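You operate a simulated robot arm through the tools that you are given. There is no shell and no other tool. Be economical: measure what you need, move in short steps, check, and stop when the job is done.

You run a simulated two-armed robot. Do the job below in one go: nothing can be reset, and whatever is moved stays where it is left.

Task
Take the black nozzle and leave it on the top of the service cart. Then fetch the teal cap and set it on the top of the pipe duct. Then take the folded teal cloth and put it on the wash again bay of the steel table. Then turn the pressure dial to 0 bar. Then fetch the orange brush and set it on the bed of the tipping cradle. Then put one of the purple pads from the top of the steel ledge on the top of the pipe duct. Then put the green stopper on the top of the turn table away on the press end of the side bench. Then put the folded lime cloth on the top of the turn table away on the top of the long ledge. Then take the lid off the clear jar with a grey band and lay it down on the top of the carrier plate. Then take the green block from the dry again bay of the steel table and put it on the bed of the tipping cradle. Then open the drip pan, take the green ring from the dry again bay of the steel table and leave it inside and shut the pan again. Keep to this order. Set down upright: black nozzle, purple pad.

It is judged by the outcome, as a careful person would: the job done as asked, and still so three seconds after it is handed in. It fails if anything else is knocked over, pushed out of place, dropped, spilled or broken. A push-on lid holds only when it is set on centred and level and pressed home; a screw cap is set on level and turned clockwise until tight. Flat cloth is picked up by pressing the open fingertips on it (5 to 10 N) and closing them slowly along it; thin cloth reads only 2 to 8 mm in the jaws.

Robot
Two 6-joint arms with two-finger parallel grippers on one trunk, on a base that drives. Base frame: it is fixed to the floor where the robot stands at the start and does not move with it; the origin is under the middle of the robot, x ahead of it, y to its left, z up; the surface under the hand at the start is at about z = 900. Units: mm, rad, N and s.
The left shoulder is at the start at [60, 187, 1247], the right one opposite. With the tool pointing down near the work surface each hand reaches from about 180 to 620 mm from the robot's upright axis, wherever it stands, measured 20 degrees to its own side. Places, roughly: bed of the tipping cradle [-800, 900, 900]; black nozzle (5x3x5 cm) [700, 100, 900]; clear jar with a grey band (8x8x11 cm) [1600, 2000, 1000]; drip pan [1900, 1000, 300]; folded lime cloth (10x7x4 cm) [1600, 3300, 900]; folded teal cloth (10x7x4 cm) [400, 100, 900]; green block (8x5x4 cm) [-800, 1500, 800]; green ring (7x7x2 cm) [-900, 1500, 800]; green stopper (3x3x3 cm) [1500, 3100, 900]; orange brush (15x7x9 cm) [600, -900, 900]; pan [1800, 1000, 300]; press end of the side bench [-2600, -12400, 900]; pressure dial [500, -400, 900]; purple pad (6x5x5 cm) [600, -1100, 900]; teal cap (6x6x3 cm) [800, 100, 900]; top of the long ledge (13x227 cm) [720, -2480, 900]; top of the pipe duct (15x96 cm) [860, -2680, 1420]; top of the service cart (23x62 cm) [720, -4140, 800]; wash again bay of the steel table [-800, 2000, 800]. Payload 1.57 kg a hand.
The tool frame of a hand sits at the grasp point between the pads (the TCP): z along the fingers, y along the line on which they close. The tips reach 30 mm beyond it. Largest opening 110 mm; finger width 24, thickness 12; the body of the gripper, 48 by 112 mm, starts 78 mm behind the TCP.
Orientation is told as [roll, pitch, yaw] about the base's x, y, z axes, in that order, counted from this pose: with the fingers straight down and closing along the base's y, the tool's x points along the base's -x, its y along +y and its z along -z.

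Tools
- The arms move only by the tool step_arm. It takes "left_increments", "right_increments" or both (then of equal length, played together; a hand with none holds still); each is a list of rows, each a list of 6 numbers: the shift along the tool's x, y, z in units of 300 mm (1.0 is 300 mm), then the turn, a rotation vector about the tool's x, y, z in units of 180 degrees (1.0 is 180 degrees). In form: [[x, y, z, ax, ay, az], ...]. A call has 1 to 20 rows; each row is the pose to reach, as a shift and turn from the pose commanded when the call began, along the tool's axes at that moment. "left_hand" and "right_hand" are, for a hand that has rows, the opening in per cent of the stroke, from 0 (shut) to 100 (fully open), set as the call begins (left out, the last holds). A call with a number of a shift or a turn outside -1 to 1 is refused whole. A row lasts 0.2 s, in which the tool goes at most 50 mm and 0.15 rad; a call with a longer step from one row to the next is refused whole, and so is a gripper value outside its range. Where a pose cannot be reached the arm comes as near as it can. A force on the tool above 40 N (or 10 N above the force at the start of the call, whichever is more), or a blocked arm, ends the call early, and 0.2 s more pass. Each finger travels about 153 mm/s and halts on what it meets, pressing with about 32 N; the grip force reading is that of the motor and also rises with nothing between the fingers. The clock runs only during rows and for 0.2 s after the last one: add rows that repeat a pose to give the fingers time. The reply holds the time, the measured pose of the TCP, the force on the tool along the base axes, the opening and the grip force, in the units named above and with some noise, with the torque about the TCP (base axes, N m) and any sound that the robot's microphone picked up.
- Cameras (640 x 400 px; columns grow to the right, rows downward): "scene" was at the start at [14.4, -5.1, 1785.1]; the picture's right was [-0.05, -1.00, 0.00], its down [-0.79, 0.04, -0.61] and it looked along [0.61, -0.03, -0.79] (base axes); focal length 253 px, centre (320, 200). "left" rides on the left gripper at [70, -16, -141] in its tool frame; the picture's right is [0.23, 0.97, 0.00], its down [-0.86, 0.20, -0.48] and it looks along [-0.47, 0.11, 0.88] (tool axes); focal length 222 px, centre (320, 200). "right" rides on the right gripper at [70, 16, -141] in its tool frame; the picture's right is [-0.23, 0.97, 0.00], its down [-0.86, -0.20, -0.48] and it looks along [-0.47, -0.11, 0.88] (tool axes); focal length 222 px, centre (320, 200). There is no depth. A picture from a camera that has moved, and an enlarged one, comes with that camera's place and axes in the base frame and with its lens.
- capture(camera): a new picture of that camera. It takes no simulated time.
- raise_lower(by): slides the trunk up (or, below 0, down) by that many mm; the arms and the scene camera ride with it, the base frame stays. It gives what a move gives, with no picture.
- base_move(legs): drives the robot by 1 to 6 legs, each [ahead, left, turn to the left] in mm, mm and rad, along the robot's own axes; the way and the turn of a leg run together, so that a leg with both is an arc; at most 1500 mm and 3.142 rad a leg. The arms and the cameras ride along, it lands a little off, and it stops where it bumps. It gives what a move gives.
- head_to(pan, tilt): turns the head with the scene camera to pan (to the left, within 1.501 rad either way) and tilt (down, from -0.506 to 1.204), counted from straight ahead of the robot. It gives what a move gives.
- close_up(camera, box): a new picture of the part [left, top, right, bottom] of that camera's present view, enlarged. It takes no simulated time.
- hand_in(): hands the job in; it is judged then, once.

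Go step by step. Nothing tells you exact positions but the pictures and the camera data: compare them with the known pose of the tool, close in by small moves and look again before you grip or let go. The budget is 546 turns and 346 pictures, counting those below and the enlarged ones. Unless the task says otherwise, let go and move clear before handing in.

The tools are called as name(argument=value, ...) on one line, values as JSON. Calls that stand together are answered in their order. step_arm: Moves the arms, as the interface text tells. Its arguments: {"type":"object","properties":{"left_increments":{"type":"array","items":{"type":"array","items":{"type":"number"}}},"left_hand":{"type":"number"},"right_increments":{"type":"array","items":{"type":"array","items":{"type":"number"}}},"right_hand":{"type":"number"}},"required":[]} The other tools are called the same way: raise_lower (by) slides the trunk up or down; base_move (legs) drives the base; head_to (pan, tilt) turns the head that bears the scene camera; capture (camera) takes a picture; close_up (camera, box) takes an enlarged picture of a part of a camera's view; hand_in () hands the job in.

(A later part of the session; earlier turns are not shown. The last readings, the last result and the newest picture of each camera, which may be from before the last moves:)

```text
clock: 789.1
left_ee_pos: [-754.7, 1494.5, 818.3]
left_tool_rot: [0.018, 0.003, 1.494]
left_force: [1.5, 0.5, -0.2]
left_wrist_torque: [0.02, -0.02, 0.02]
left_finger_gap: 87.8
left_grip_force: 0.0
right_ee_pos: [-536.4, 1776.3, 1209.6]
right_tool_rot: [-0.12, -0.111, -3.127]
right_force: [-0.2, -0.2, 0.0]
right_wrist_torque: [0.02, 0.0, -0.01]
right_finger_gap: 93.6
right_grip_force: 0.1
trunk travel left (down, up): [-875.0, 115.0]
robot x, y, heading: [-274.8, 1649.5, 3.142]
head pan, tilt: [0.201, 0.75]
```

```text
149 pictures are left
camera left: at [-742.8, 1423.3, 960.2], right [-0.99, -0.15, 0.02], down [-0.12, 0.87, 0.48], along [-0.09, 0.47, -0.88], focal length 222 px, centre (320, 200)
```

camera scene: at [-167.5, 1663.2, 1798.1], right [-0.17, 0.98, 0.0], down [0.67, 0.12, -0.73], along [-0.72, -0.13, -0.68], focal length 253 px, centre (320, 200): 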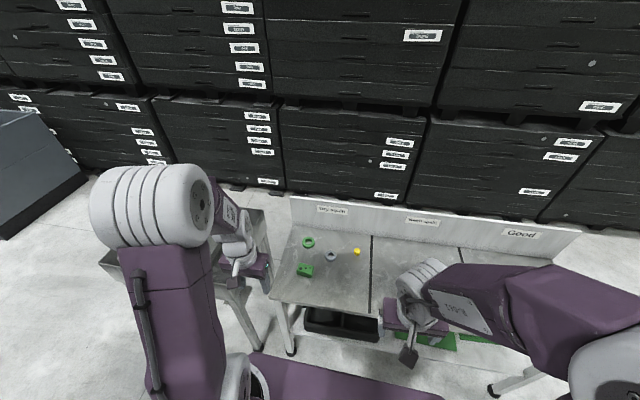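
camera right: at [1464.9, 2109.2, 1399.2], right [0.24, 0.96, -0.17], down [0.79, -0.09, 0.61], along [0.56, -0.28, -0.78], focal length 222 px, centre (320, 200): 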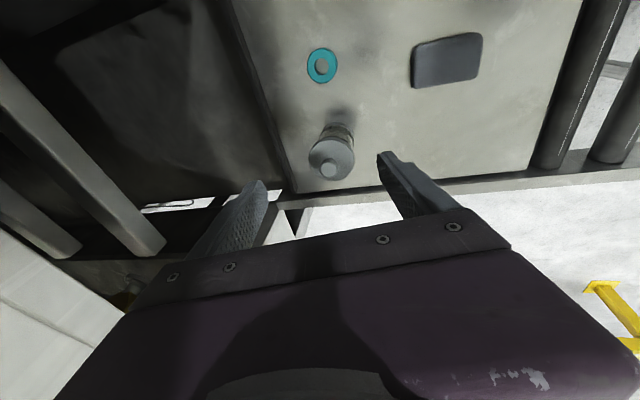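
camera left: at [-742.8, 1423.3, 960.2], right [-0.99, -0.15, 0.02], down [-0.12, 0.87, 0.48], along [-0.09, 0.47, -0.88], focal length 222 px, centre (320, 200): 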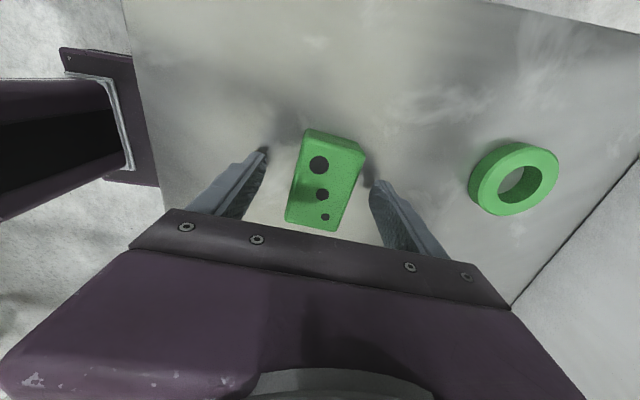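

The block is between the fingers. I close and lift.

step_arm(left_increments=[[0, 0, 0, 0, 0, 0], [0, 0, 0, 0, 0, 0], [0, 0, 0, 0, 0, 0], [0, 0, 0, 0, 0, 0]], left_hand=0)

step_arm(left_increments=[[0, 0, -0.05, 0, 0, 0], [0, 0, -0.15, 0, 0, 0], [0, 0, -0.3, 0, 0, 0], [0, 0, -0.45, 0, 0, 0], [0, 0, -0.6, 0, 0, 0], [0, 0, -0.75, 0, 0, 0], [0, 0, -0.9, 0, 0, 0]])

capture(camera="left")

```text
clock: 790.1
left_ee_pos: [-756.5, 1495.5, 817.3]
left_tool_rot: [0.018, 0.003, 1.494]
left_force: [0.0, -0.7, 0.2]
left_wrist_torque: [-0.02, -0.02, -0.03]
left_finger_gap: 44.4
left_grip_force: 31.9
right_ee_pos: [-536.3, 1776.6, 1210.1]
right_tool_rot: [-0.121, -0.111, -3.126]
right_force: [0.4, -0.6, -0.7]
right_wrist_torque: [0.02, 0.02, 0.02]
right_finger_gap: 93.6
right_grip_force: 0.1
trunk travel left (down, up): [-875.0, 115.0]
robot x, y, heading: [-270.3, 1648.4, 3.142]
head pan, tilt: [0.201, 0.75]
```

```text
clock: 791.7
left_ee_pos: [-752.8, 1493.3, 1088.8]
left_tool_rot: [0.016, 0.004, 1.494]
left_force: [0.6, -0.8, -1.0]
left_wrist_torque: [0.01, 0.0, -0.04]
left_finger_gap: 44.2
left_grip_force: 32.0
right_ee_pos: [-534.9, 1775.9, 1208.8]
right_tool_rot: [-0.12, -0.112, -3.126]
right_force: [-0.1, 0.2, -0.9]
right_wrist_torque: [0.0, 0.06, -0.02]
right_finger_gap: 93.3
right_grip_force: 0.1
trunk travel left (down, up): [-875.0, 115.0]
robot x, y, heading: [-275.0, 1644.6, 3.143]
head pan, tilt: [0.201, 0.75]
```

```text
148 pictures are left
camera left: at [-739.6, 1421.6, 1231.5], right [-0.99, -0.15, 0.02], down [-0.13, 0.87, 0.48], along [-0.09, 0.47, -0.88], focal length 222 px, centre (320, 200)
```

left: 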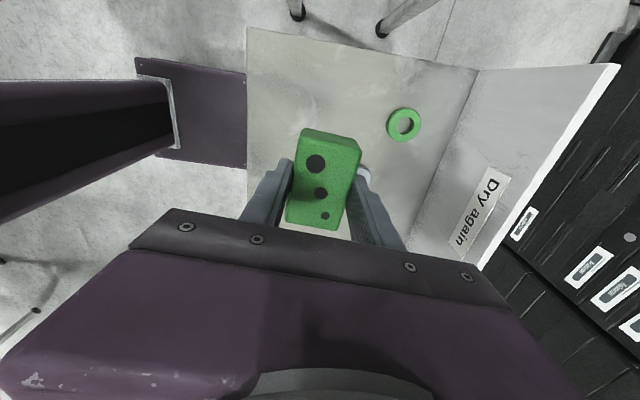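

The block is held. I sidestep to the cradle.

base_move(legs=[[-20, 0, 0], [0, 470, 0]])

head_to(pan=0.2, tilt=0.85)

capture(camera="scene")

capture(camera="left")

```text
clock: 794.9
left_ee_pos: [-730.2, 1011.3, 1089.3]
left_tool_rot: [0.018, 0.004, 1.508]
left_force: [0.8, -0.3, -1.5]
left_wrist_torque: [-0.03, 0.0, 0.0]
left_finger_gap: 44.3
left_grip_force: 32.4
right_ee_pos: [-515.5, 1299.9, 1209.5]
right_tool_rot: [-0.118, -0.113, -3.113]
right_force: [-0.3, 0.4, -0.6]
right_wrist_torque: [-0.01, 0.0, -0.04]
right_finger_gap: 93.5
right_grip_force: 0.0
trunk travel left (down, up): [-875.0, 115.0]
robot x, y, heading: [-248.4, 1170.4, -3.133]
head pan, tilt: [0.201, 0.75]
```

```text
clock: 795.6
left_ee_pos: [-730.5, 1011.4, 1087.7]
left_tool_rot: [0.018, 0.003, 1.509]
left_force: [0.2, 1.0, -1.2]
left_wrist_torque: [0.0, 0.01, 0.0]
left_finger_gap: 44.2
left_grip_force: 32.5
right_ee_pos: [-514.6, 1297.9, 1209.5]
right_tool_rot: [-0.12, -0.112, -3.112]
right_force: [-0.2, -0.8, -0.1]
right_wrist_torque: [0.01, -0.01, -0.03]
right_finger_gap: 93.5
right_grip_force: 0.1
trunk travel left (down, up): [-875.0, 115.0]
robot x, y, heading: [-253.1, 1172.9, -3.128]
head pan, tilt: [0.201, 0.85]
```

```text
147 pictures are left
camera scene: at [-268.5, 1155.2, 1790.2], right [-0.21, 0.98, 0.0], down [0.73, 0.16, -0.66], along [-0.65, -0.14, -0.75], focal length 253 px, centre (320, 200)
```

scene: 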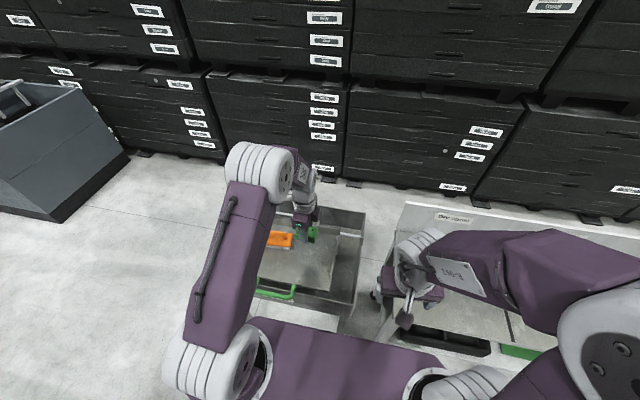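

```text
146 pictures are left
camera left: at [-714.9, 940.2, 1230.8], right [-0.99, -0.17, 0.02], down [-0.14, 0.87, 0.48], along [-0.09, 0.47, -0.88], focal length 222 px, centre (320, 200)
```

left: 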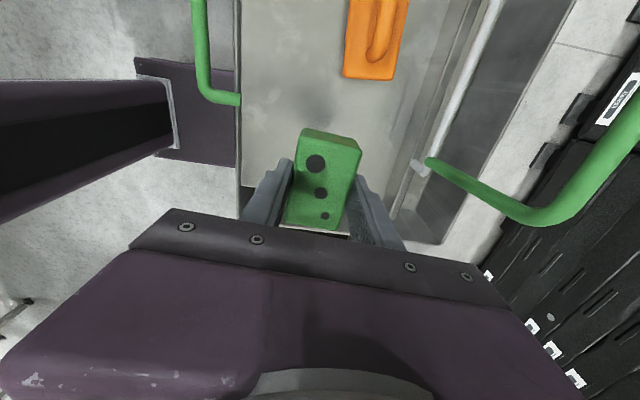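

The block is over the bed beside the brush. I lower it.

step_arm(left_increments=[[-0.027, 0.052, 0.12, 0, 0, 0], [-0.027, 0.052, 0.26, 0, 0, 0], [-0.027, 0.052, 0.38, 0, 0, 0], [-0.027, 0.052, 0.45, 0, 0, 0]])

capture(camera="left")

```text
clock: 796.6
left_ee_pos: [-746.5, 1019.7, 954.4]
left_tool_rot: [0.017, 0.004, 1.508]
left_force: [-0.7, -0.9, -1.8]
left_wrist_torque: [0.0, -0.02, -0.02]
left_finger_gap: 44.3
left_grip_force: 32.0
right_ee_pos: [-515.1, 1298.4, 1210.2]
right_tool_rot: [-0.12, -0.114, -3.112]
right_force: [0.1, 0.6, -0.3]
right_wrist_torque: [-0.02, 0.01, -0.01]
right_finger_gap: 93.4
right_grip_force: 0.2
trunk travel left (down, up): [-875.0, 115.0]
robot x, y, heading: [-248.3, 1173.3, -3.127]
head pan, tilt: [0.201, 0.85]
```

```text
145 pictures are left
camera left: at [-732.2, 948.6, 1096.3], right [-0.99, -0.17, 0.02], down [-0.14, 0.87, 0.48], along [-0.09, 0.47, -0.88], focal length 222 px, centre (320, 200)
```

left: 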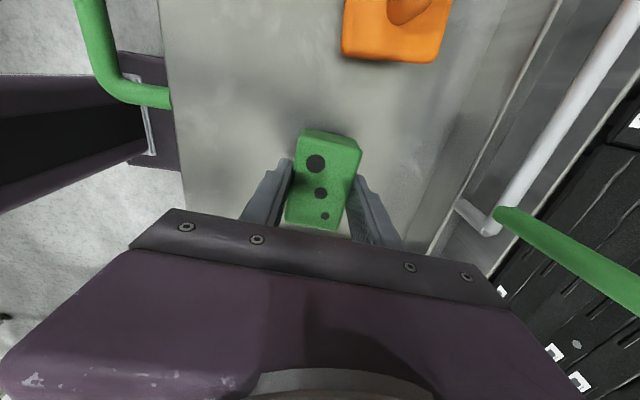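

step_arm(left_increments=[[0, 0, 0.02, 0, 0, 0], [0, 0, 0.04, 0, 0, 0], [0, 0, 0.05, 0, 0, 0]])

step_arm(left_increments=[[0, 0, 0.007, 0, 0, 0], [0, 0, 0.014, 0, 0, 0], [0, 0, 0.02, 0, 0, 0]])

```text
clock: 797.4
left_ee_pos: [-747.0, 1018.1, 939.0]
left_tool_rot: [0.018, 0.004, 1.508]
left_force: [0.1, 0.4, -1.1]
left_wrist_torque: [-0.02, 0.01, -0.02]
left_finger_gap: 44.2
left_grip_force: 31.8
right_ee_pos: [-515.7, 1298.4, 1209.0]
right_tool_rot: [-0.122, -0.111, -3.111]
right_force: [0.2, -0.4, 0.0]
right_wrist_torque: [0.0, -0.03, -0.01]
right_finger_gap: 93.8
right_grip_force: 0.0
trunk travel left (down, up): [-875.0, 115.0]
robot x, y, heading: [-248.9, 1174.7, -3.127]
head pan, tilt: [0.201, 0.85]
```

```text
clock: 798.2
left_ee_pos: [-747.0, 1018.7, 935.1]
left_tool_rot: [0.021, 0.004, 1.507]
left_force: [-0.3, -0.2, 6.3]
left_wrist_torque: [-0.21, -0.13, -0.03]
left_finger_gap: 44.3
left_grip_force: 32.1
right_ee_pos: [-513.1, 1298.4, 1211.5]
right_tool_rot: [-0.119, -0.113, -3.112]
right_force: [0.2, 0.3, -0.2]
right_wrist_torque: [0.0, -0.01, 0.02]
right_finger_gap: 93.5
right_grip_force: 0.1
trunk travel left (down, up): [-875.0, 115.0]
robot x, y, heading: [-254.7, 1172.6, -3.128]
head pan, tilt: [0.201, 0.85]
```

Contact. I open and rise.

step_arm(left_increments=[[0, 0, 0, 0, 0, 0], [0, 0, 0, 0, 0, 0], [0, 0, -0.05, 0, 0, 0], [0, 0, -0.15, 0, 0, 0], [0, 0, -0.3, 0, 0, 0], [0, 0, -0.45, 0, 0, 0], [0, 0, -0.6, 0, 0, 0]], left_hand=80)

capture(camera="left")

```text
clock: 799.8
left_ee_pos: [-742.2, 1020.9, 1112.1]
left_tool_rot: [0.017, 0.004, 1.507]
left_force: [-0.2, -0.1, 0.2]
left_wrist_torque: [0.0, 0.01, 0.04]
left_finger_gap: 87.9
left_grip_force: 0.1
right_ee_pos: [-514.6, 1298.0, 1210.0]
right_tool_rot: [-0.119, -0.111, -3.112]
right_force: [-0.1, 0.2, -0.2]
right_wrist_torque: [0.02, -0.01, -0.01]
right_finger_gap: 93.5
right_grip_force: 0.1
trunk travel left (down, up): [-875.0, 115.0]
robot x, y, heading: [-248.5, 1172.6, -3.133]
head pan, tilt: [0.201, 0.85]
```

```text
144 pictures are left
camera left: at [-727.7, 949.4, 1254.0], right [-0.99, -0.17, 0.02], down [-0.14, 0.87, 0.48], along [-0.09, 0.47, -0.88], focal length 222 px, centre (320, 200)
```

left: 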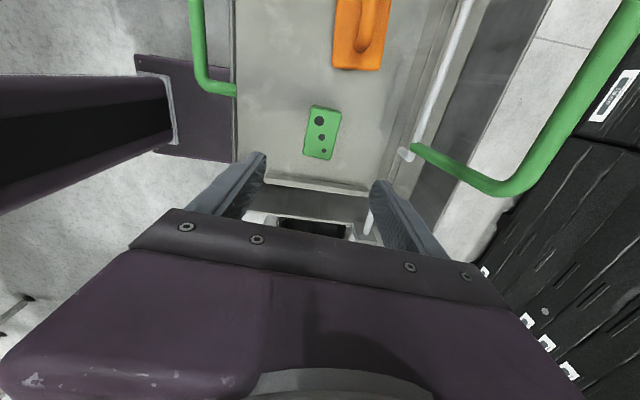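

The block sits on the bed. Next is the drip pan near [1900, 1000, 300]: I straighten the left hand, back off, turn toward the machine and look.

step_arm(left_increments=[[0, -0.03, 0, 0, 0, -0.0436], [0, -0.06, 0, 0, 0, -0.0872], [0, -0.09, 0, 0, 0, -0.1308], [0, -0.12, 0, 0, 0, -0.1744], [0, -0.15, 0, 0, 0, -0.218], [0, -0.18, 0, 0, 0, -0.2616], [0, -0.21, 0, 0, 0, -0.3052], [0, -0.24, 0, 0, 0, -0.3488], [0, -0.27, 0, 0, 0, -0.3924], [0, -0.3, 0, 0, 0, -0.436], [0, -0.33, 0, 0, 0, -0.4796], [0, -0.36, 0, 0, 0, -0.523]])

base_move(legs=[[-200, 0, 0], [0, 0, -3.14]])

head_to(pan=0, tilt=0.6)

capture(camera="scene")

```text
clock: 802.4
left_ee_pos: [-636.6, 1013.1, 1110.5]
left_tool_rot: [0.002, -0.017, -3.128]
left_force: [-0.1, 0.6, -0.4]
left_wrist_torque: [-0.01, 0.03, 0.0]
left_finger_gap: 87.9
left_grip_force: 0.1
right_ee_pos: [-514.3, 1298.1, 1210.4]
right_tool_rot: [-0.12, -0.112, -3.112]
right_force: [0.2, -0.8, 0.1]
right_wrist_torque: [0.0, 0.01, 0.01]
right_finger_gap: 93.5
right_grip_force: 0.1
trunk travel left (down, up): [-875.0, 115.0]
robot x, y, heading: [-251.5, 1173.1, -3.133]
head pan, tilt: [0.201, 0.85]
```

```text
clock: 811.3
left_ee_pos: [336.5, 1331.7, 1110.2]
left_tool_rot: [0.002, -0.018, 0.004]
left_force: [-0.1, 0.0, 0.1]
left_wrist_torque: [-0.02, 0.03, 0.01]
left_finger_gap: 88.0
left_grip_force: 0.0
right_ee_pos: [212.2, 1048.3, 1209.6]
right_tool_rot: [-0.121, -0.11, 0.024]
right_force: [0.2, 0.2, -0.3]
right_wrist_torque: [-0.01, 0.02, -0.03]
right_finger_gap: 93.5
right_grip_force: 0.1
trunk travel left (down, up): [-875.0, 115.0]
robot x, y, heading: [-53.4, 1175.0, 0.008]
head pan, tilt: [0.201, 0.85]
```

```text
clock: 812.1
left_ee_pos: [336.1, 1332.0, 1110.3]
left_tool_rot: [0.001, -0.017, 0.003]
left_force: [1.1, 0.3, 0.1]
left_wrist_torque: [0.0, 0.0, -0.03]
left_finger_gap: 87.9
left_grip_force: 0.0
right_ee_pos: [211.3, 1048.1, 1209.9]
right_tool_rot: [-0.121, -0.112, 0.025]
right_force: [0.6, 0.1, 0.9]
right_wrist_torque: [0.0, -0.03, 0.0]
right_finger_gap: 93.5
right_grip_force: 0.0
trunk travel left (down, up): [-875.0, 115.0]
robot x, y, heading: [-53.1, 1176.4, 0.01]
head pan, tilt: [0.0, 0.6]
```

```text
143 pictures are left
camera scene: at [-22.5, 1173.1, 1811.0], right [0.01, -1.0, 0.0], down [-0.57, 0.0, -0.82], along [0.82, 0.01, -0.57], focal length 253 px, centre (320, 200)
```

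scene: 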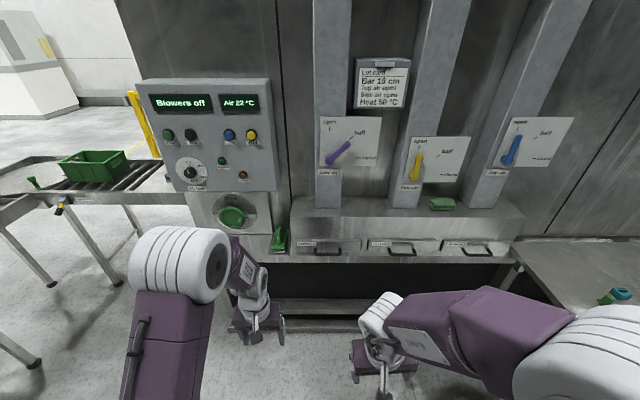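

From the front I see only drawers and levers; the drip pan at x≈1800–1900, z≈300 must be served from the machine's far (+x) side. I first check the gap between the steel table and the bench as a way around.

base_move(legs=[[0, 1250, 0]])

head_to(pan=1.5, tilt=0.75)

capture(camera="scene")

```text
clock: 818.5
left_ee_pos: [347.9, 2590.1, 1110.5]
left_tool_rot: [0.003, -0.019, -0.022]
left_force: [0.7, 0.3, 0.5]
left_wrist_torque: [-0.02, -0.02, 0.01]
left_finger_gap: 88.0
left_grip_force: 0.0
right_ee_pos: [217.0, 2309.1, 1209.8]
right_tool_rot: [-0.12, -0.11, -0.002]
right_force: [0.5, 0.6, 0.0]
right_wrist_torque: [0.01, -0.03, 0.0]
right_finger_gap: 93.7
right_grip_force: 0.0
trunk travel left (down, up): [-875.0, 115.0]
robot x, y, heading: [-40.9, 2445.2, -0.02]
head pan, tilt: [0.0, 0.6]
```

```text
clock: 820.1
left_ee_pos: [347.4, 2590.4, 1110.6]
left_tool_rot: [0.002, -0.018, -0.022]
left_force: [0.1, 0.1, -0.9]
left_wrist_torque: [-0.01, 0.01, 0.03]
left_finger_gap: 88.1
left_grip_force: 0.1
right_ee_pos: [216.5, 2309.9, 1208.7]
right_tool_rot: [-0.121, -0.111, -0.002]
right_force: [0.6, -0.7, 0.6]
right_wrist_torque: [-0.01, -0.02, -0.01]
right_finger_gap: 93.3
right_grip_force: 0.1
trunk travel left (down, up): [-875.0, 115.0]
robot x, y, heading: [-41.8, 2442.4, -0.016]
head pan, tilt: [1.499, 0.75]
```

```text
142 pictures are left
camera scene: at [-95.0, 2525.4, 1798.2], right [1.0, -0.09, 0.0], down [-0.06, -0.68, -0.73], along [0.07, 0.73, -0.68], focal length 253 px, centre (320, 200)
```

scene: 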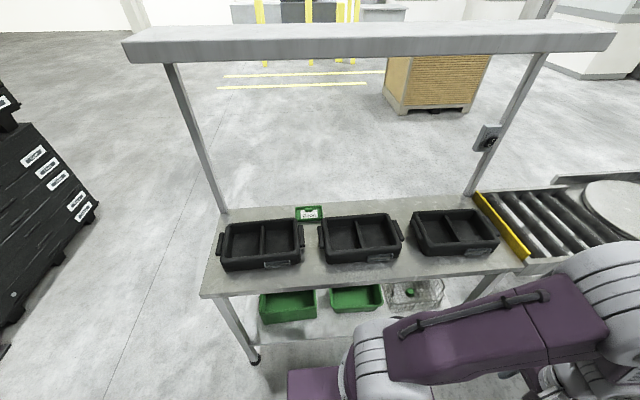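

The bench posts are at its back, so arms can pass over its front. The gap between the table leg and the bench leg looks about 490 mm wide and my base slab about 440 mm; I turn to face the gap and measure it carefully.

base_move(legs=[[60, 40, 0], [0, 0, 2.635]])

raise_lower(by=115)

head_to(pan=0, tilt=0.75)

capture(camera="scene")

```text
clock: 827.3
left_ee_pos: [-392.5, 2542.0, 1111.1]
left_tool_rot: [0.001, -0.016, 2.617]
left_force: [0.5, 0.3, 1.1]
left_wrist_torque: [-0.01, -0.04, 0.01]
left_finger_gap: 87.9
left_grip_force: 0.1
right_ee_pos: [-143.9, 2725.6, 1209.4]
right_tool_rot: [-0.12, -0.112, 2.639]
right_force: [-1.4, -0.5, 0.6]
right_wrist_torque: [0.02, 0.01, 0.02]
right_finger_gap: 93.4
right_grip_force: 0.0
trunk travel left (down, up): [-875.0, 115.0]
robot x, y, heading: [20.7, 2483.7, 2.622]
head pan, tilt: [1.499, 0.75]
```

```text
clock: 828.8
left_ee_pos: [-393.0, 2541.5, 1226.5]
left_tool_rot: [0.001, -0.017, 2.618]
left_force: [0.3, -0.6, 0.0]
left_wrist_torque: [0.0, -0.03, 0.02]
left_finger_gap: 88.0
left_grip_force: 0.2
right_ee_pos: [-143.8, 2725.8, 1324.2]
right_tool_rot: [-0.121, -0.113, 2.638]
right_force: [-0.2, -1.1, 0.9]
right_wrist_torque: [0.01, 0.0, 0.01]
right_finger_gap: 93.5
right_grip_force: 0.1
trunk travel left (down, up): [-990.0, 0.0]
robot x, y, heading: [19.3, 2480.6, 2.624]
head pan, tilt: [1.499, 0.75]
```

```text
clock: 830.4
left_ee_pos: [-393.1, 2540.1, 1227.7]
left_tool_rot: [0.001, -0.019, 2.616]
left_force: [0.2, -0.2, -0.1]
left_wrist_torque: [0.01, -0.01, 0.01]
left_finger_gap: 88.1
left_grip_force: 0.1
right_ee_pos: [-143.7, 2724.3, 1323.9]
right_tool_rot: [-0.12, -0.112, 2.639]
right_force: [0.7, 0.5, 0.0]
right_wrist_torque: [0.0, 0.0, 0.02]
right_finger_gap: 93.5
right_grip_force: 0.0
trunk travel left (down, up): [-990.0, 0.0]
robot x, y, heading: [18.8, 2482.9, 2.623]
head pan, tilt: [0.0, 0.75]
```

```text
141 pictures are left
camera scene: at [-1.4, 2492.5, 1913.1], right [0.5, 0.87, 0.0], down [0.59, -0.34, -0.73], along [-0.63, 0.36, -0.68], focal length 253 px, centre (320, 200)
```

scene: 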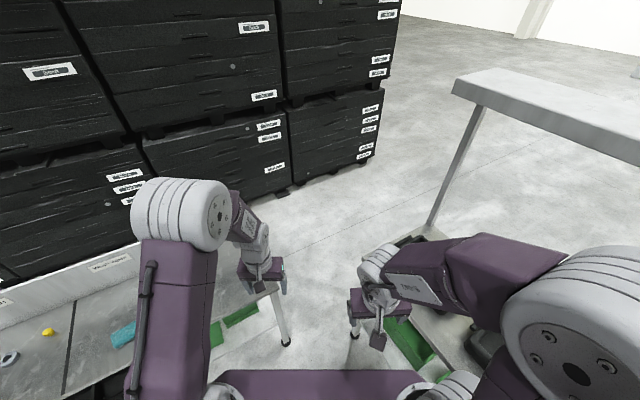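

The clear gap is only about 440 mm, too tight for my base. I'll explore the other way round via the south hall, where the floor was open to the east. I lower the trunk, turn south and drive.

raise_lower(by=-115)

base_move(legs=[[-120, 0, 0], [0, 0, 2.089], [1450, 60, 0], [1450, 60, 0], [1450, 60, 0], [1350, 60, 0]])

```text
clock: 831.9
left_ee_pos: [-393.7, 2541.1, 1111.5]
left_tool_rot: [0.002, -0.018, 2.619]
left_force: [-0.8, 0.0, -0.4]
left_wrist_torque: [0.04, 0.0, -0.01]
left_finger_gap: 87.8
left_grip_force: 0.1
right_ee_pos: [-144.2, 2723.5, 1210.3]
right_tool_rot: [-0.122, -0.112, 2.639]
right_force: [0.1, 0.4, -0.5]
right_wrist_torque: [-0.01, 0.01, 0.05]
right_finger_gap: 93.6
right_grip_force: 0.0
trunk travel left (down, up): [-875.0, 115.0]
robot x, y, heading: [19.2, 2480.5, 2.621]
head pan, tilt: [0.0, 0.75]
```

```text
clock: 864.5
left_ee_pos: [272.3, -3614.6, 1110.8]
left_tool_rot: [0.001, -0.017, -1.618]
left_force: [0.1, 0.1, 0.2]
left_wrist_torque: [-0.01, -0.02, 0.01]
left_finger_gap: 88.2
left_grip_force: 0.1
right_ee_pos: [-5.6, -3476.9, 1209.1]
right_tool_rot: [-0.121, -0.111, -1.596]
right_force: [-0.2, -0.2, 0.6]
right_wrist_torque: [0.01, 0.0, 0.02]
right_finger_gap: 93.4
right_grip_force: 0.1
trunk travel left (down, up): [-875.0, 115.0]
robot x, y, heading: [133.3, -3223.1, -1.615]
head pan, tilt: [0.0, 0.75]
```

base_move(legs=[[720, 0, 0.044], [0, -1130, 0], [1400, 0, 0], [1400, 0, 0], [1350, 0, 0]])

head_to(pan=1.4, tilt=0.3)

capture(camera="scene")

```text
clock: 893.6
left_ee_pos: [-663.6, -8502.7, 1111.0]
left_tool_rot: [0.001, -0.017, -1.531]
left_force: [0.5, 1.6, -1.1]
left_wrist_torque: [0.0, 0.02, -0.02]
left_finger_gap: 88.3
left_grip_force: 0.0
right_ee_pos: [-952.7, -8390.5, 1211.1]
right_tool_rot: [-0.122, -0.112, -1.51]
right_force: [-0.6, 0.0, -0.1]
right_wrist_torque: [-0.04, -0.02, -0.02]
right_finger_gap: 93.4
right_grip_force: 0.1
trunk travel left (down, up): [-875.0, 115.0]
robot x, y, heading: [-835.4, -8125.1, -1.53]
head pan, tilt: [0.0, 0.75]
```

```text
clock: 895.1
left_ee_pos: [-663.2, -8503.4, 1111.6]
left_tool_rot: [0.002, -0.017, -1.531]
left_force: [-0.1, 0.0, 0.0]
left_wrist_torque: [0.01, 0.01, 0.02]
left_finger_gap: 87.9
left_grip_force: 0.0
right_ee_pos: [-952.0, -8390.6, 1210.5]
right_tool_rot: [-0.121, -0.111, -1.51]
right_force: [-0.1, 0.4, -1.1]
right_wrist_torque: [0.02, 0.01, 0.01]
right_finger_gap: 93.4
right_grip_force: 0.1
trunk travel left (down, up): [-875.0, 115.0]
robot x, y, heading: [-834.6, -8122.7, -1.531]
head pan, tilt: [1.4, 0.3]
```

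```text
140 pictures are left
camera scene: at [-744.6, -8077.7, 1838.5], right [-0.13, -0.99, 0.0], down [-0.29, 0.04, -0.96], along [0.95, -0.12, -0.3], focal length 253 px, centre (320, 200)
```

scene: 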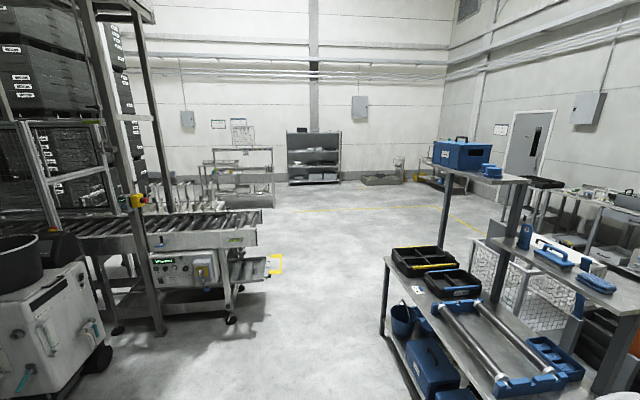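

base_move(legs=[[150, 0, 0], [0, 0, 1.531], [1450, 0, 0], [1450, 0, 0], [900, 0, 0]])

head_to(pan=1.2, tilt=0.25)

capture(camera="scene")

```text
clock: 918.1
left_ee_pos: [3353.7, -8094.1, 1111.0]
left_tool_rot: [0.001, -0.018, 0.001]
left_force: [-0.3, -0.6, 0.0]
left_wrist_torque: [0.0, 0.01, 0.02]
left_finger_gap: 88.1
left_grip_force: 0.0
right_ee_pos: [3230.6, -8378.2, 1209.4]
right_tool_rot: [-0.12, -0.113, 0.022]
right_force: [-0.6, 0.6, 0.0]
right_wrist_torque: [-0.01, 0.01, -0.02]
right_finger_gap: 93.5
right_grip_force: 0.1
trunk travel left (down, up): [-875.0, 115.0]
robot x, y, heading: [2970.5, -8248.0, 0.007]
head pan, tilt: [1.4, 0.3]
```

```text
clock: 918.9
left_ee_pos: [3354.0, -8093.6, 1112.0]
left_tool_rot: [0.001, -0.017, 0.002]
left_force: [-0.2, 0.6, 0.4]
left_wrist_torque: [0.02, 0.01, 0.01]
left_finger_gap: 87.9
left_grip_force: 0.2
right_ee_pos: [3230.5, -8378.0, 1210.3]
right_tool_rot: [-0.121, -0.111, 0.023]
right_force: [-0.2, 0.1, -0.8]
right_wrist_torque: [-0.01, 0.01, -0.03]
right_finger_gap: 93.6
right_grip_force: 0.2
trunk travel left (down, up): [-875.0, 115.0]
robot x, y, heading: [2970.7, -8251.5, 0.001]
head pan, tilt: [1.201, 0.25]
```

```text
139 pictures are left
camera scene: at [2941.9, -8164.9, 1843.2], right [0.93, -0.36, 0.0], down [-0.09, -0.23, -0.97], along [0.35, 0.91, -0.25], focal length 253 px, centre (320, 200)
```

scene: 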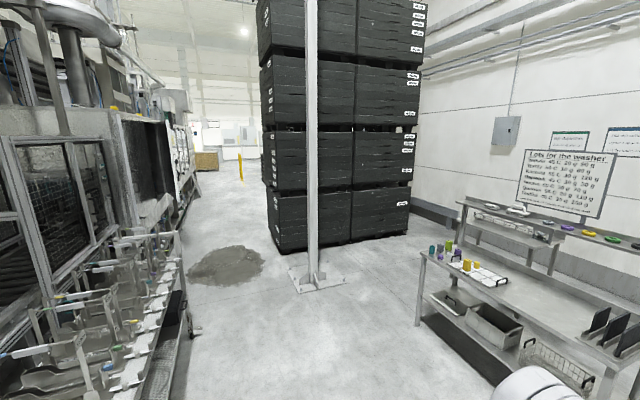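

There is a way north between the machinery and the crate stack. A grey patch lies on the floor there; I zoom in on it.

close_up(camera="scene", box=[160, 130, 340, 310])

```text
2.22 times, centred on (250, 220) of scene
camera zoom: at [2941.9, -8164.9, 1843.2], right [0.93, -0.36, 0.0], down [-0.09, -0.23, -0.97], along [0.35, 0.91, -0.25], focal length 562 px, centre (476, 156)
```

zoom: 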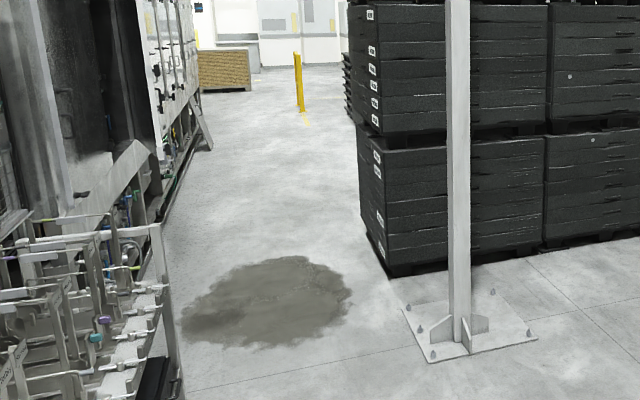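

It is just a wet spot on the floor; I'll cross it straight. I turn north and drive up the passage in stages.

base_move(legs=[[130, 0, 0], [0, 0, 1.571], [1450, 0, 0], [1300, 0, 0]])

head_to(pan=0, tilt=0.4)

capture(camera="scene")

```text
clock: 937.1
left_ee_pos: [2828.4, -5098.5, 1112.2]
left_tool_rot: [0.003, -0.018, 1.632]
left_force: [0.5, -0.4, 0.8]
left_wrist_torque: [0.01, 0.01, 0.02]
left_finger_gap: 87.9
left_grip_force: 0.0
right_ee_pos: [3117.6, -5205.6, 1209.2]
right_tool_rot: [-0.123, -0.112, 1.654]
right_force: [0.2, 0.4, 0.4]
right_wrist_torque: [0.0, 0.01, 0.0]
right_finger_gap: 93.7
right_grip_force: 0.0
trunk travel left (down, up): [-875.0, 115.0]
robot x, y, heading: [3005.4, -5472.4, 1.633]
head pan, tilt: [1.201, 0.25]
```

```text
clock: 938.5
left_ee_pos: [2827.9, -5097.7, 1111.5]
left_tool_rot: [0.002, -0.018, 1.632]
left_force: [0.3, -0.3, -0.2]
left_wrist_torque: [-0.01, -0.02, 0.0]
left_finger_gap: 88.0
left_grip_force: 0.0
right_ee_pos: [3117.6, -5205.9, 1209.5]
right_tool_rot: [-0.122, -0.112, 1.653]
right_force: [-0.3, -0.3, 0.7]
right_wrist_torque: [0.01, 0.03, 0.0]
right_finger_gap: 93.5
right_grip_force: 0.1
trunk travel left (down, up): [-875.0, 115.0]
robot x, y, heading: [3006.5, -5472.9, 1.631]
head pan, tilt: [0.0, 0.4]
```

```text
137 pictures are left
camera scene: at [3003.1, -5443.3, 1829.3], right [1.0, 0.06, 0.0], down [0.03, -0.39, -0.92], along [-0.06, 0.92, -0.39], focal length 253 px, centre (320, 200)
```

scene: 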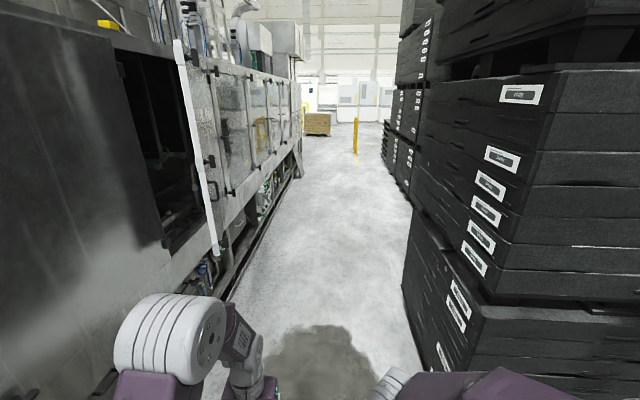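

base_move(legs=[[0, 0, -0.06], [1400, 0, 0], [1400, 0, 0]])

base_move(legs=[[1450, 0, 0], [1450, 0, 0]])

capture(camera="scene")

```text
clock: 952.4
left_ee_pos: [2788.4, -2311.9, 1110.8]
left_tool_rot: [0.001, -0.017, 1.598]
left_force: [0.1, -0.2, -0.1]
left_wrist_torque: [-0.01, 0.0, -0.03]
left_finger_gap: 88.0
left_grip_force: 0.1
right_ee_pos: [3073.5, -2427.9, 1209.8]
right_tool_rot: [-0.121, -0.112, 1.619]
right_force: [-0.7, 0.5, 0.2]
right_wrist_torque: [0.0, -0.01, 0.02]
right_finger_gap: 93.4
right_grip_force: 0.0
trunk travel left (down, up): [-875.0, 115.0]
robot x, y, heading: [2955.5, -2695.5, 1.603]
head pan, tilt: [0.0, 0.4]
```

```text
clock: 966.5
left_ee_pos: [2725.8, 614.3, 1112.4]
left_tool_rot: [0.003, -0.017, 1.582]
left_force: [1.2, 0.4, 0.7]
left_wrist_torque: [0.0, 0.02, -0.01]
left_finger_gap: 88.0
left_grip_force: 0.0
right_ee_pos: [3010.0, 492.6, 1209.8]
right_tool_rot: [-0.119, -0.111, 1.604]
right_force: [0.2, -0.5, -0.7]
right_wrist_torque: [0.01, 0.0, 0.03]
right_finger_gap: 93.3
right_grip_force: 0.0
trunk travel left (down, up): [-875.0, 115.0]
robot x, y, heading: [2882.9, 232.6, 1.588]
head pan, tilt: [0.0, 0.4]
```

```text
136 pictures are left
camera scene: at [2884.4, 260.8, 1829.3], right [1.0, 0.01, 0.0], down [0.01, -0.39, -0.92], along [-0.01, 0.92, -0.39], focal length 253 px, centre (320, 200)
```

scene: 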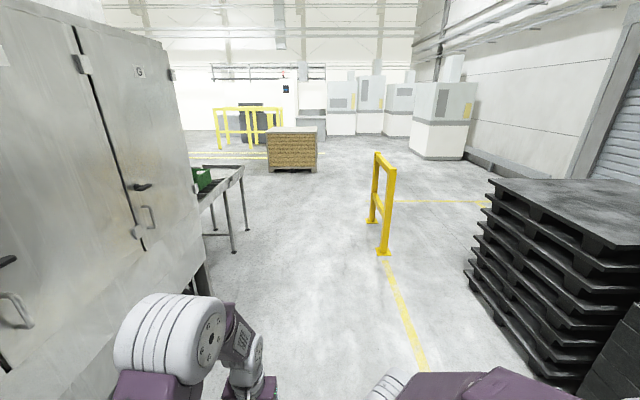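

I reached the machine's far side. I look left and down for the drip pan.

head_to(pan=0.9, tilt=0.7)

capture(camera="scene")

```text
clock: 967.7
left_ee_pos: [2726.7, 615.6, 1111.2]
left_tool_rot: [0.0, -0.019, 1.581]
left_force: [0.0, -1.1, 0.1]
left_wrist_torque: [0.03, 0.03, -0.01]
left_finger_gap: 88.1
left_grip_force: 0.2
right_ee_pos: [3010.7, 493.8, 1209.1]
right_tool_rot: [-0.121, -0.112, 1.602]
right_force: [0.3, -0.2, 0.3]
right_wrist_torque: [0.02, 0.01, 0.04]
right_finger_gap: 93.7
right_grip_force: 0.0
trunk travel left (down, up): [-875.0, 115.0]
robot x, y, heading: [2882.3, 230.6, 1.587]
head pan, tilt: [0.901, 0.7]
```

```text
135 pictures are left
camera scene: at [2818.4, 220.8, 1802.4], right [0.61, 0.79, 0.0], down [0.51, -0.39, -0.77], along [-0.61, 0.47, -0.64], focal length 253 px, centre (320, 200)
```

scene: 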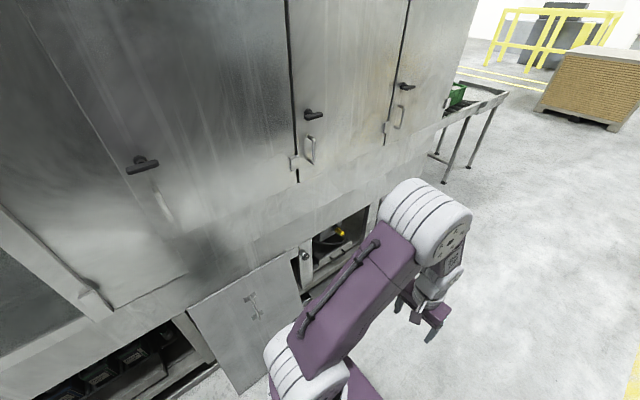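

base_move(legs=[[760, 0, 0], [0, 0, 1.555]])

head_to(pan=0, tilt=0.8)

capture(camera="scene")

```text
clock: 975.7
left_ee_pos: [2492.1, 827.6, 1111.4]
left_tool_rot: [0.002, -0.018, -3.119]
left_force: [-0.6, -0.8, 0.2]
left_wrist_torque: [0.02, -0.03, 0.0]
left_finger_gap: 88.0
left_grip_force: 0.1
right_ee_pos: [2610.5, 1112.8, 1209.7]
right_tool_rot: [-0.12, -0.114, -3.099]
right_force: [-1.2, -0.9, 0.2]
right_wrist_torque: [0.01, -0.01, -0.02]
right_finger_gap: 93.5
right_grip_force: 0.1
trunk travel left (down, up): [-875.0, 115.0]
robot x, y, heading: [2877.1, 991.1, -3.113]
head pan, tilt: [0.901, 0.7]
```

```text
clock: 976.9
left_ee_pos: [2491.4, 827.9, 1112.1]
left_tool_rot: [0.003, -0.017, -3.119]
left_force: [0.6, 0.4, -1.0]
left_wrist_torque: [0.01, 0.0, -0.01]
left_finger_gap: 88.2
left_grip_force: 0.0
right_ee_pos: [2609.8, 1114.1, 1209.7]
right_tool_rot: [-0.121, -0.111, -3.097]
right_force: [1.0, -0.8, 0.3]
right_wrist_torque: [-0.01, -0.03, -0.03]
right_finger_gap: 93.4
right_grip_force: 0.1
trunk travel left (down, up): [-875.0, 115.0]
robot x, y, heading: [2871.1, 988.9, -3.114]
head pan, tilt: [0.0, 0.799]
```

```text
134 pictures are left
camera scene: at [2853.9, 989.4, 1794.2], right [-0.03, 1.0, 0.0], down [0.72, 0.02, -0.7], along [-0.7, -0.02, -0.72], focal length 253 px, centre (320, 200)
```

scene: 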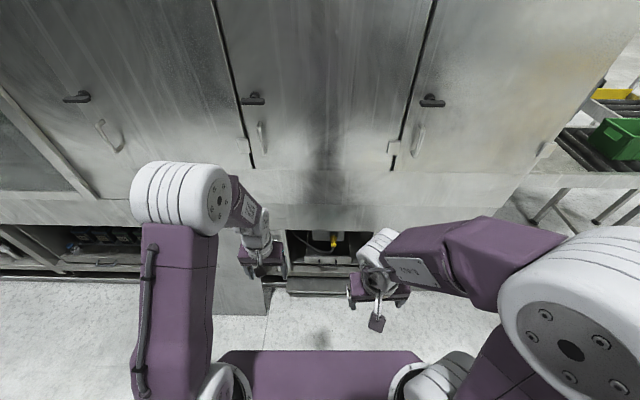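

I lower the trunk to view the low opening better.

raise_lower(by=-500)

head_to(pan=0.03, tilt=0.65)

capture(camera="scene")

capture(camera="left")

```text
refused: -500 is not a number from -400 to 400
```

```text
clock: 977.6
left_ee_pos: [2492.0, 827.1, 1111.5]
left_tool_rot: [0.002, -0.018, -3.117]
left_force: [0.5, -0.6, -0.3]
left_wrist_torque: [0.02, 0.01, -0.01]
left_finger_gap: 88.1
left_grip_force: 0.1
right_ee_pos: [2610.3, 1113.4, 1209.8]
right_tool_rot: [-0.12, -0.112, -3.099]
right_force: [-0.4, -0.7, -0.7]
right_wrist_torque: [-0.02, -0.04, -0.01]
right_finger_gap: 93.4
right_grip_force: 0.0
trunk travel left (down, up): [-875.0, 115.0]
robot x, y, heading: [2874.4, 991.7, -3.115]
head pan, tilt: [0.03, 0.649]
```

```text
133 pictures are left
camera scene: at [2847.9, 986.7, 1806.7], right [-0.06, 1.0, 0.0], down [0.6, 0.03, -0.8], along [-0.8, -0.04, -0.61], focal length 253 px, centre (320, 200)
```

scene: 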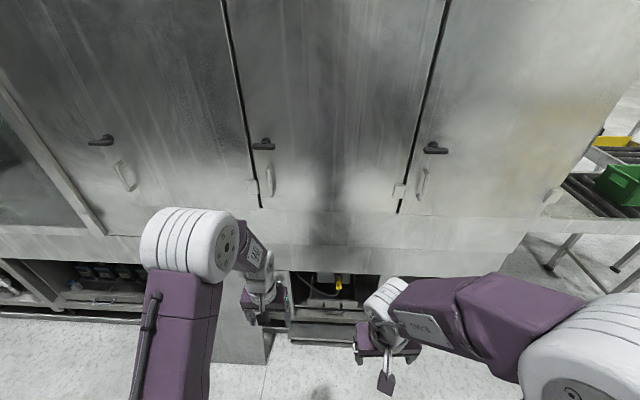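

```text
132 pictures are left
camera left: at [2564.6, 845.2, 1252.1], right [0.25, -0.97, 0.0], down [-0.84, -0.22, 0.49], along [-0.48, -0.12, -0.87], focal length 222 px, centre (320, 200)
```

left: 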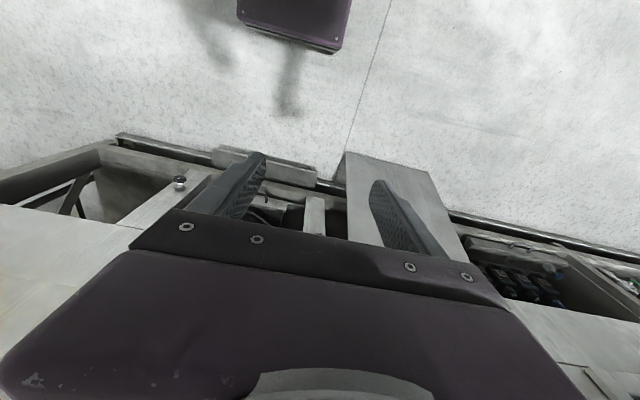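

raise_lower(by=-400)

head_to(pan=0.03, tilt=0.75)

capture(camera="scene")

close_up(camera="scene", box=[190, 120, 430, 290])

```text
clock: 981.4
left_ee_pos: [2493.1, 826.9, 711.2]
left_tool_rot: [0.002, -0.017, -3.118]
left_force: [0.5, 0.7, 0.0]
left_wrist_torque: [0.04, 0.04, 0.0]
left_finger_gap: 88.1
left_grip_force: 0.1
right_ee_pos: [2610.1, 1113.3, 810.0]
right_tool_rot: [-0.12, -0.113, -3.097]
right_force: [-0.4, 0.2, 0.3]
right_wrist_torque: [-0.02, 0.01, 0.04]
right_finger_gap: 93.6
right_grip_force: 0.1
trunk travel left (down, up): [-475.0, 515.0]
robot x, y, heading: [2877.4, 992.5, -3.113]
head pan, tilt: [0.03, 0.649]
```

```text
clock: 982.1
left_ee_pos: [2493.0, 828.2, 711.4]
left_tool_rot: [0.002, -0.017, -3.118]
left_force: [-0.1, 0.0, 0.1]
left_wrist_torque: [-0.02, -0.01, 0.0]
left_finger_gap: 88.1
left_grip_force: 0.0
right_ee_pos: [2610.7, 1113.7, 809.5]
right_tool_rot: [-0.12, -0.113, -3.097]
right_force: [0.9, 0.1, 0.4]
right_wrist_torque: [0.0, -0.04, -0.03]
right_finger_gap: 93.3
right_grip_force: 0.1
trunk travel left (down, up): [-475.0, 515.0]
robot x, y, heading: [2871.1, 990.8, -3.113]
head pan, tilt: [0.03, 0.75]
```

```text
131 pictures are left
camera scene: at [2851.8, 987.0, 1398.2], right [-0.06, 1.0, 0.0], down [0.68, 0.04, -0.73], along [-0.73, -0.04, -0.68], focal length 253 px, centre (320, 200)
```

scene: 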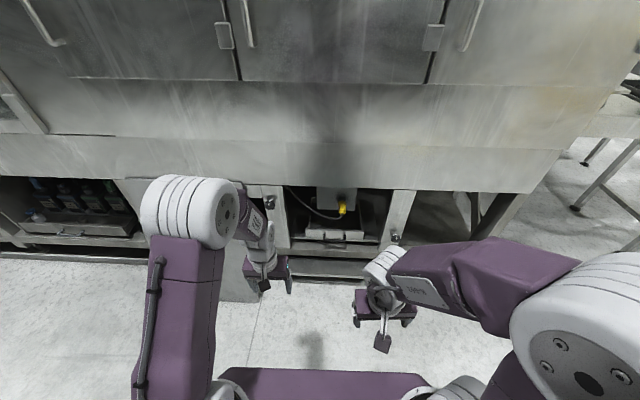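

```text
2.35 times, centred on (310, 205) of scene
camera zoom: at [2851.8, 987.0, 1398.2], right [-0.06, 1.0, 0.0], down [0.68, 0.04, -0.73], along [-0.73, -0.04, -0.68], focal length 595 px, centre (344, 188)
```

zoom: 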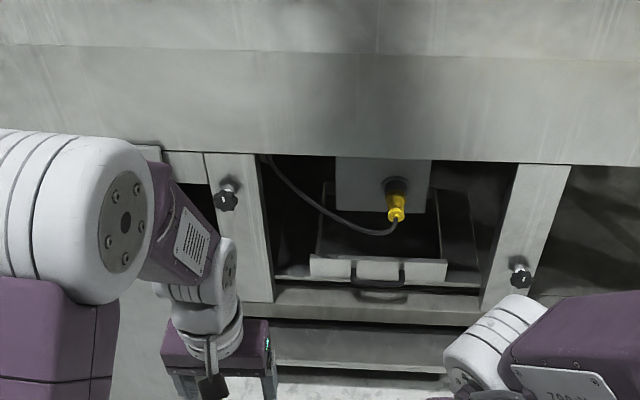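

I see a compartment with a pan whose front has a bail handle, near [1990, 1020, 300]. I drive closer and bring the left hand's camera in front of it.

base_move(legs=[[0, -60, -0.028], [200, 0, 0]])

step_arm(left_increments=[[0, -0.12, 0.03, 0, 0, 0], [0, -0.24, 0.06, 0, 0, 0], [0, -0.36, 0.1, 0, 0, 0], [0, -0.42, 0.15, 0, 0, 0]])

capture(camera="left")

capture(camera="scene")

```text
clock: 984.2
left_ee_pos: [2287.8, 897.8, 710.3]
left_tool_rot: [0.003, -0.016, 3.135]
left_force: [0.0, 0.2, 0.1]
left_wrist_torque: [-0.03, -0.02, -0.02]
left_finger_gap: 88.1
left_grip_force: 0.1
right_ee_pos: [2413.6, 1181.6, 810.4]
right_tool_rot: [-0.119, -0.11, -3.126]
right_force: [0.1, 0.2, -0.1]
right_wrist_torque: [0.01, 0.01, 0.02]
right_finger_gap: 93.5
right_grip_force: 0.0
trunk travel left (down, up): [-475.0, 515.0]
robot x, y, heading: [2671.5, 1051.6, 3.136]
head pan, tilt: [0.03, 0.75]
```

```text
clock: 985.2
left_ee_pos: [2288.4, 1024.8, 665.1]
left_tool_rot: [0.001, -0.017, 3.138]
left_force: [0.3, 0.2, -0.3]
left_wrist_torque: [-0.02, 0.02, 0.01]
left_finger_gap: 88.0
left_grip_force: 0.1
right_ee_pos: [2414.6, 1180.8, 810.3]
right_tool_rot: [-0.121, -0.111, -3.126]
right_force: [0.4, 0.3, 0.2]
right_wrist_torque: [-0.02, -0.02, 0.03]
right_finger_gap: 93.3
right_grip_force: 0.0
trunk travel left (down, up): [-475.0, 515.0]
robot x, y, heading: [2672.8, 1054.0, 3.138]
head pan, tilt: [0.03, 0.75]
```

```text
129 pictures are left
camera left: at [2361.1, 1040.2, 805.9], right [0.22, -0.97, 0.0], down [-0.85, -0.19, 0.49], along [-0.48, -0.11, -0.87], focal length 222 px, centre (320, 200)
```

left: 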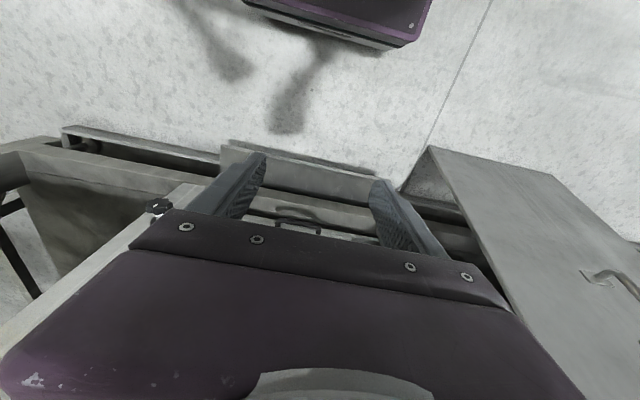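

```text
128 pictures are left
camera scene: at [2651.6, 1047.2, 1398.2], right [-0.03, 1.0, 0.0], down [0.68, 0.02, -0.73], along [-0.73, -0.02, -0.68], focal length 253 px, centre (320, 200)
```

scene: 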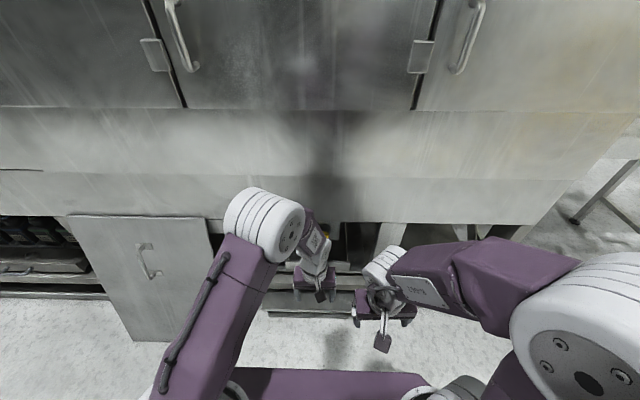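

The handle is at about [2000, 1015, 300] with roughly 28 mm standoff. I lower the trunk, turn the left hand 90° so it closes along x, and look at the handle from closer.

raise_lower(by=-200)

step_arm(left_increments=[[0, 0, 0, 0, 0, 0.0436], [0, 0, 0, 0, 0, 0.0872], [0, 0, 0, 0, 0, 0.1308], [0, 0, 0, 0, 0, 0.1744], [0, 0, 0, 0, 0, 0.218], [0, 0, 0, 0, 0, 0.2616], [0, 0, 0, 0, 0, 0.3052], [0, 0, 0, 0, 0, 0.3488], [0, 0, 0, 0, 0, 0.3924], [0, 0, 0, 0, 0, 0.436], [0, 0, 0, 0, 0, 0.48], [0, 0, 0, 0, 0, 0.5]], left_hand=60)

capture(camera="left")

capture(camera="scene")

```text
clock: 987.4
left_ee_pos: [2289.0, 1023.9, 465.2]
left_tool_rot: [0.003, -0.018, 3.135]
left_force: [-0.6, 0.4, 0.6]
left_wrist_torque: [-0.04, 0.02, 0.01]
left_finger_gap: 88.1
left_grip_force: 0.0
right_ee_pos: [2414.9, 1180.2, 610.3]
right_tool_rot: [-0.121, -0.112, -3.126]
right_force: [-0.1, -0.5, 0.3]
right_wrist_torque: [-0.01, 0.03, -0.02]
right_finger_gap: 93.5
right_grip_force: 0.1
trunk travel left (down, up): [-275.0, 715.0]
robot x, y, heading: [2674.2, 1051.9, 3.138]
head pan, tilt: [0.03, 0.75]
```

```text
clock: 990.0
left_ee_pos: [2287.9, 1024.3, 464.4]
left_tool_rot: [0.018, 0.002, 1.562]
left_force: [-0.6, 0.9, 0.1]
left_wrist_torque: [-0.02, 0.03, -0.01]
left_finger_gap: 66.2
left_grip_force: 0.0
right_ee_pos: [2414.0, 1181.1, 611.1]
right_tool_rot: [-0.118, -0.112, -3.126]
right_force: [0.1, -0.2, -0.7]
right_wrist_torque: [0.01, 0.0, -0.02]
right_finger_gap: 93.5
right_grip_force: 0.0
trunk travel left (down, up): [-275.0, 715.0]
robot x, y, heading: [2678.2, 1046.8, 3.138]
head pan, tilt: [0.03, 0.75]
```

```text
127 pictures are left
camera left: at [2307.2, 953.9, 607.1], right [-0.98, -0.22, 0.02], down [-0.18, 0.86, 0.48], along [-0.12, 0.47, -0.88], focal length 222 px, centre (320, 200)
```

left: 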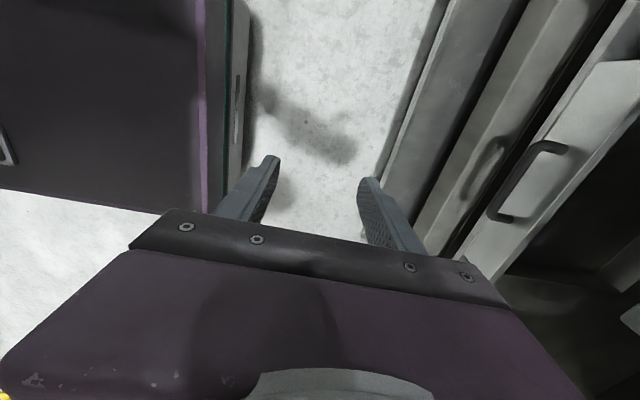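

```text
126 pictures are left
camera scene: at [2651.9, 1047.1, 1198.1], right [-0.03, 1.0, 0.0], down [0.68, 0.02, -0.73], along [-0.73, -0.02, -0.68], focal length 253 px, centre (320, 200)
```

scene: 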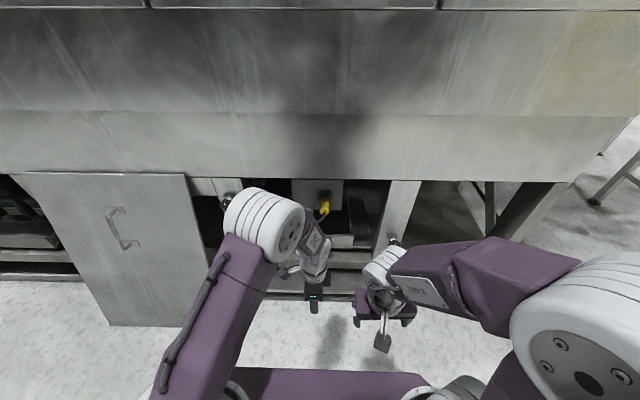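

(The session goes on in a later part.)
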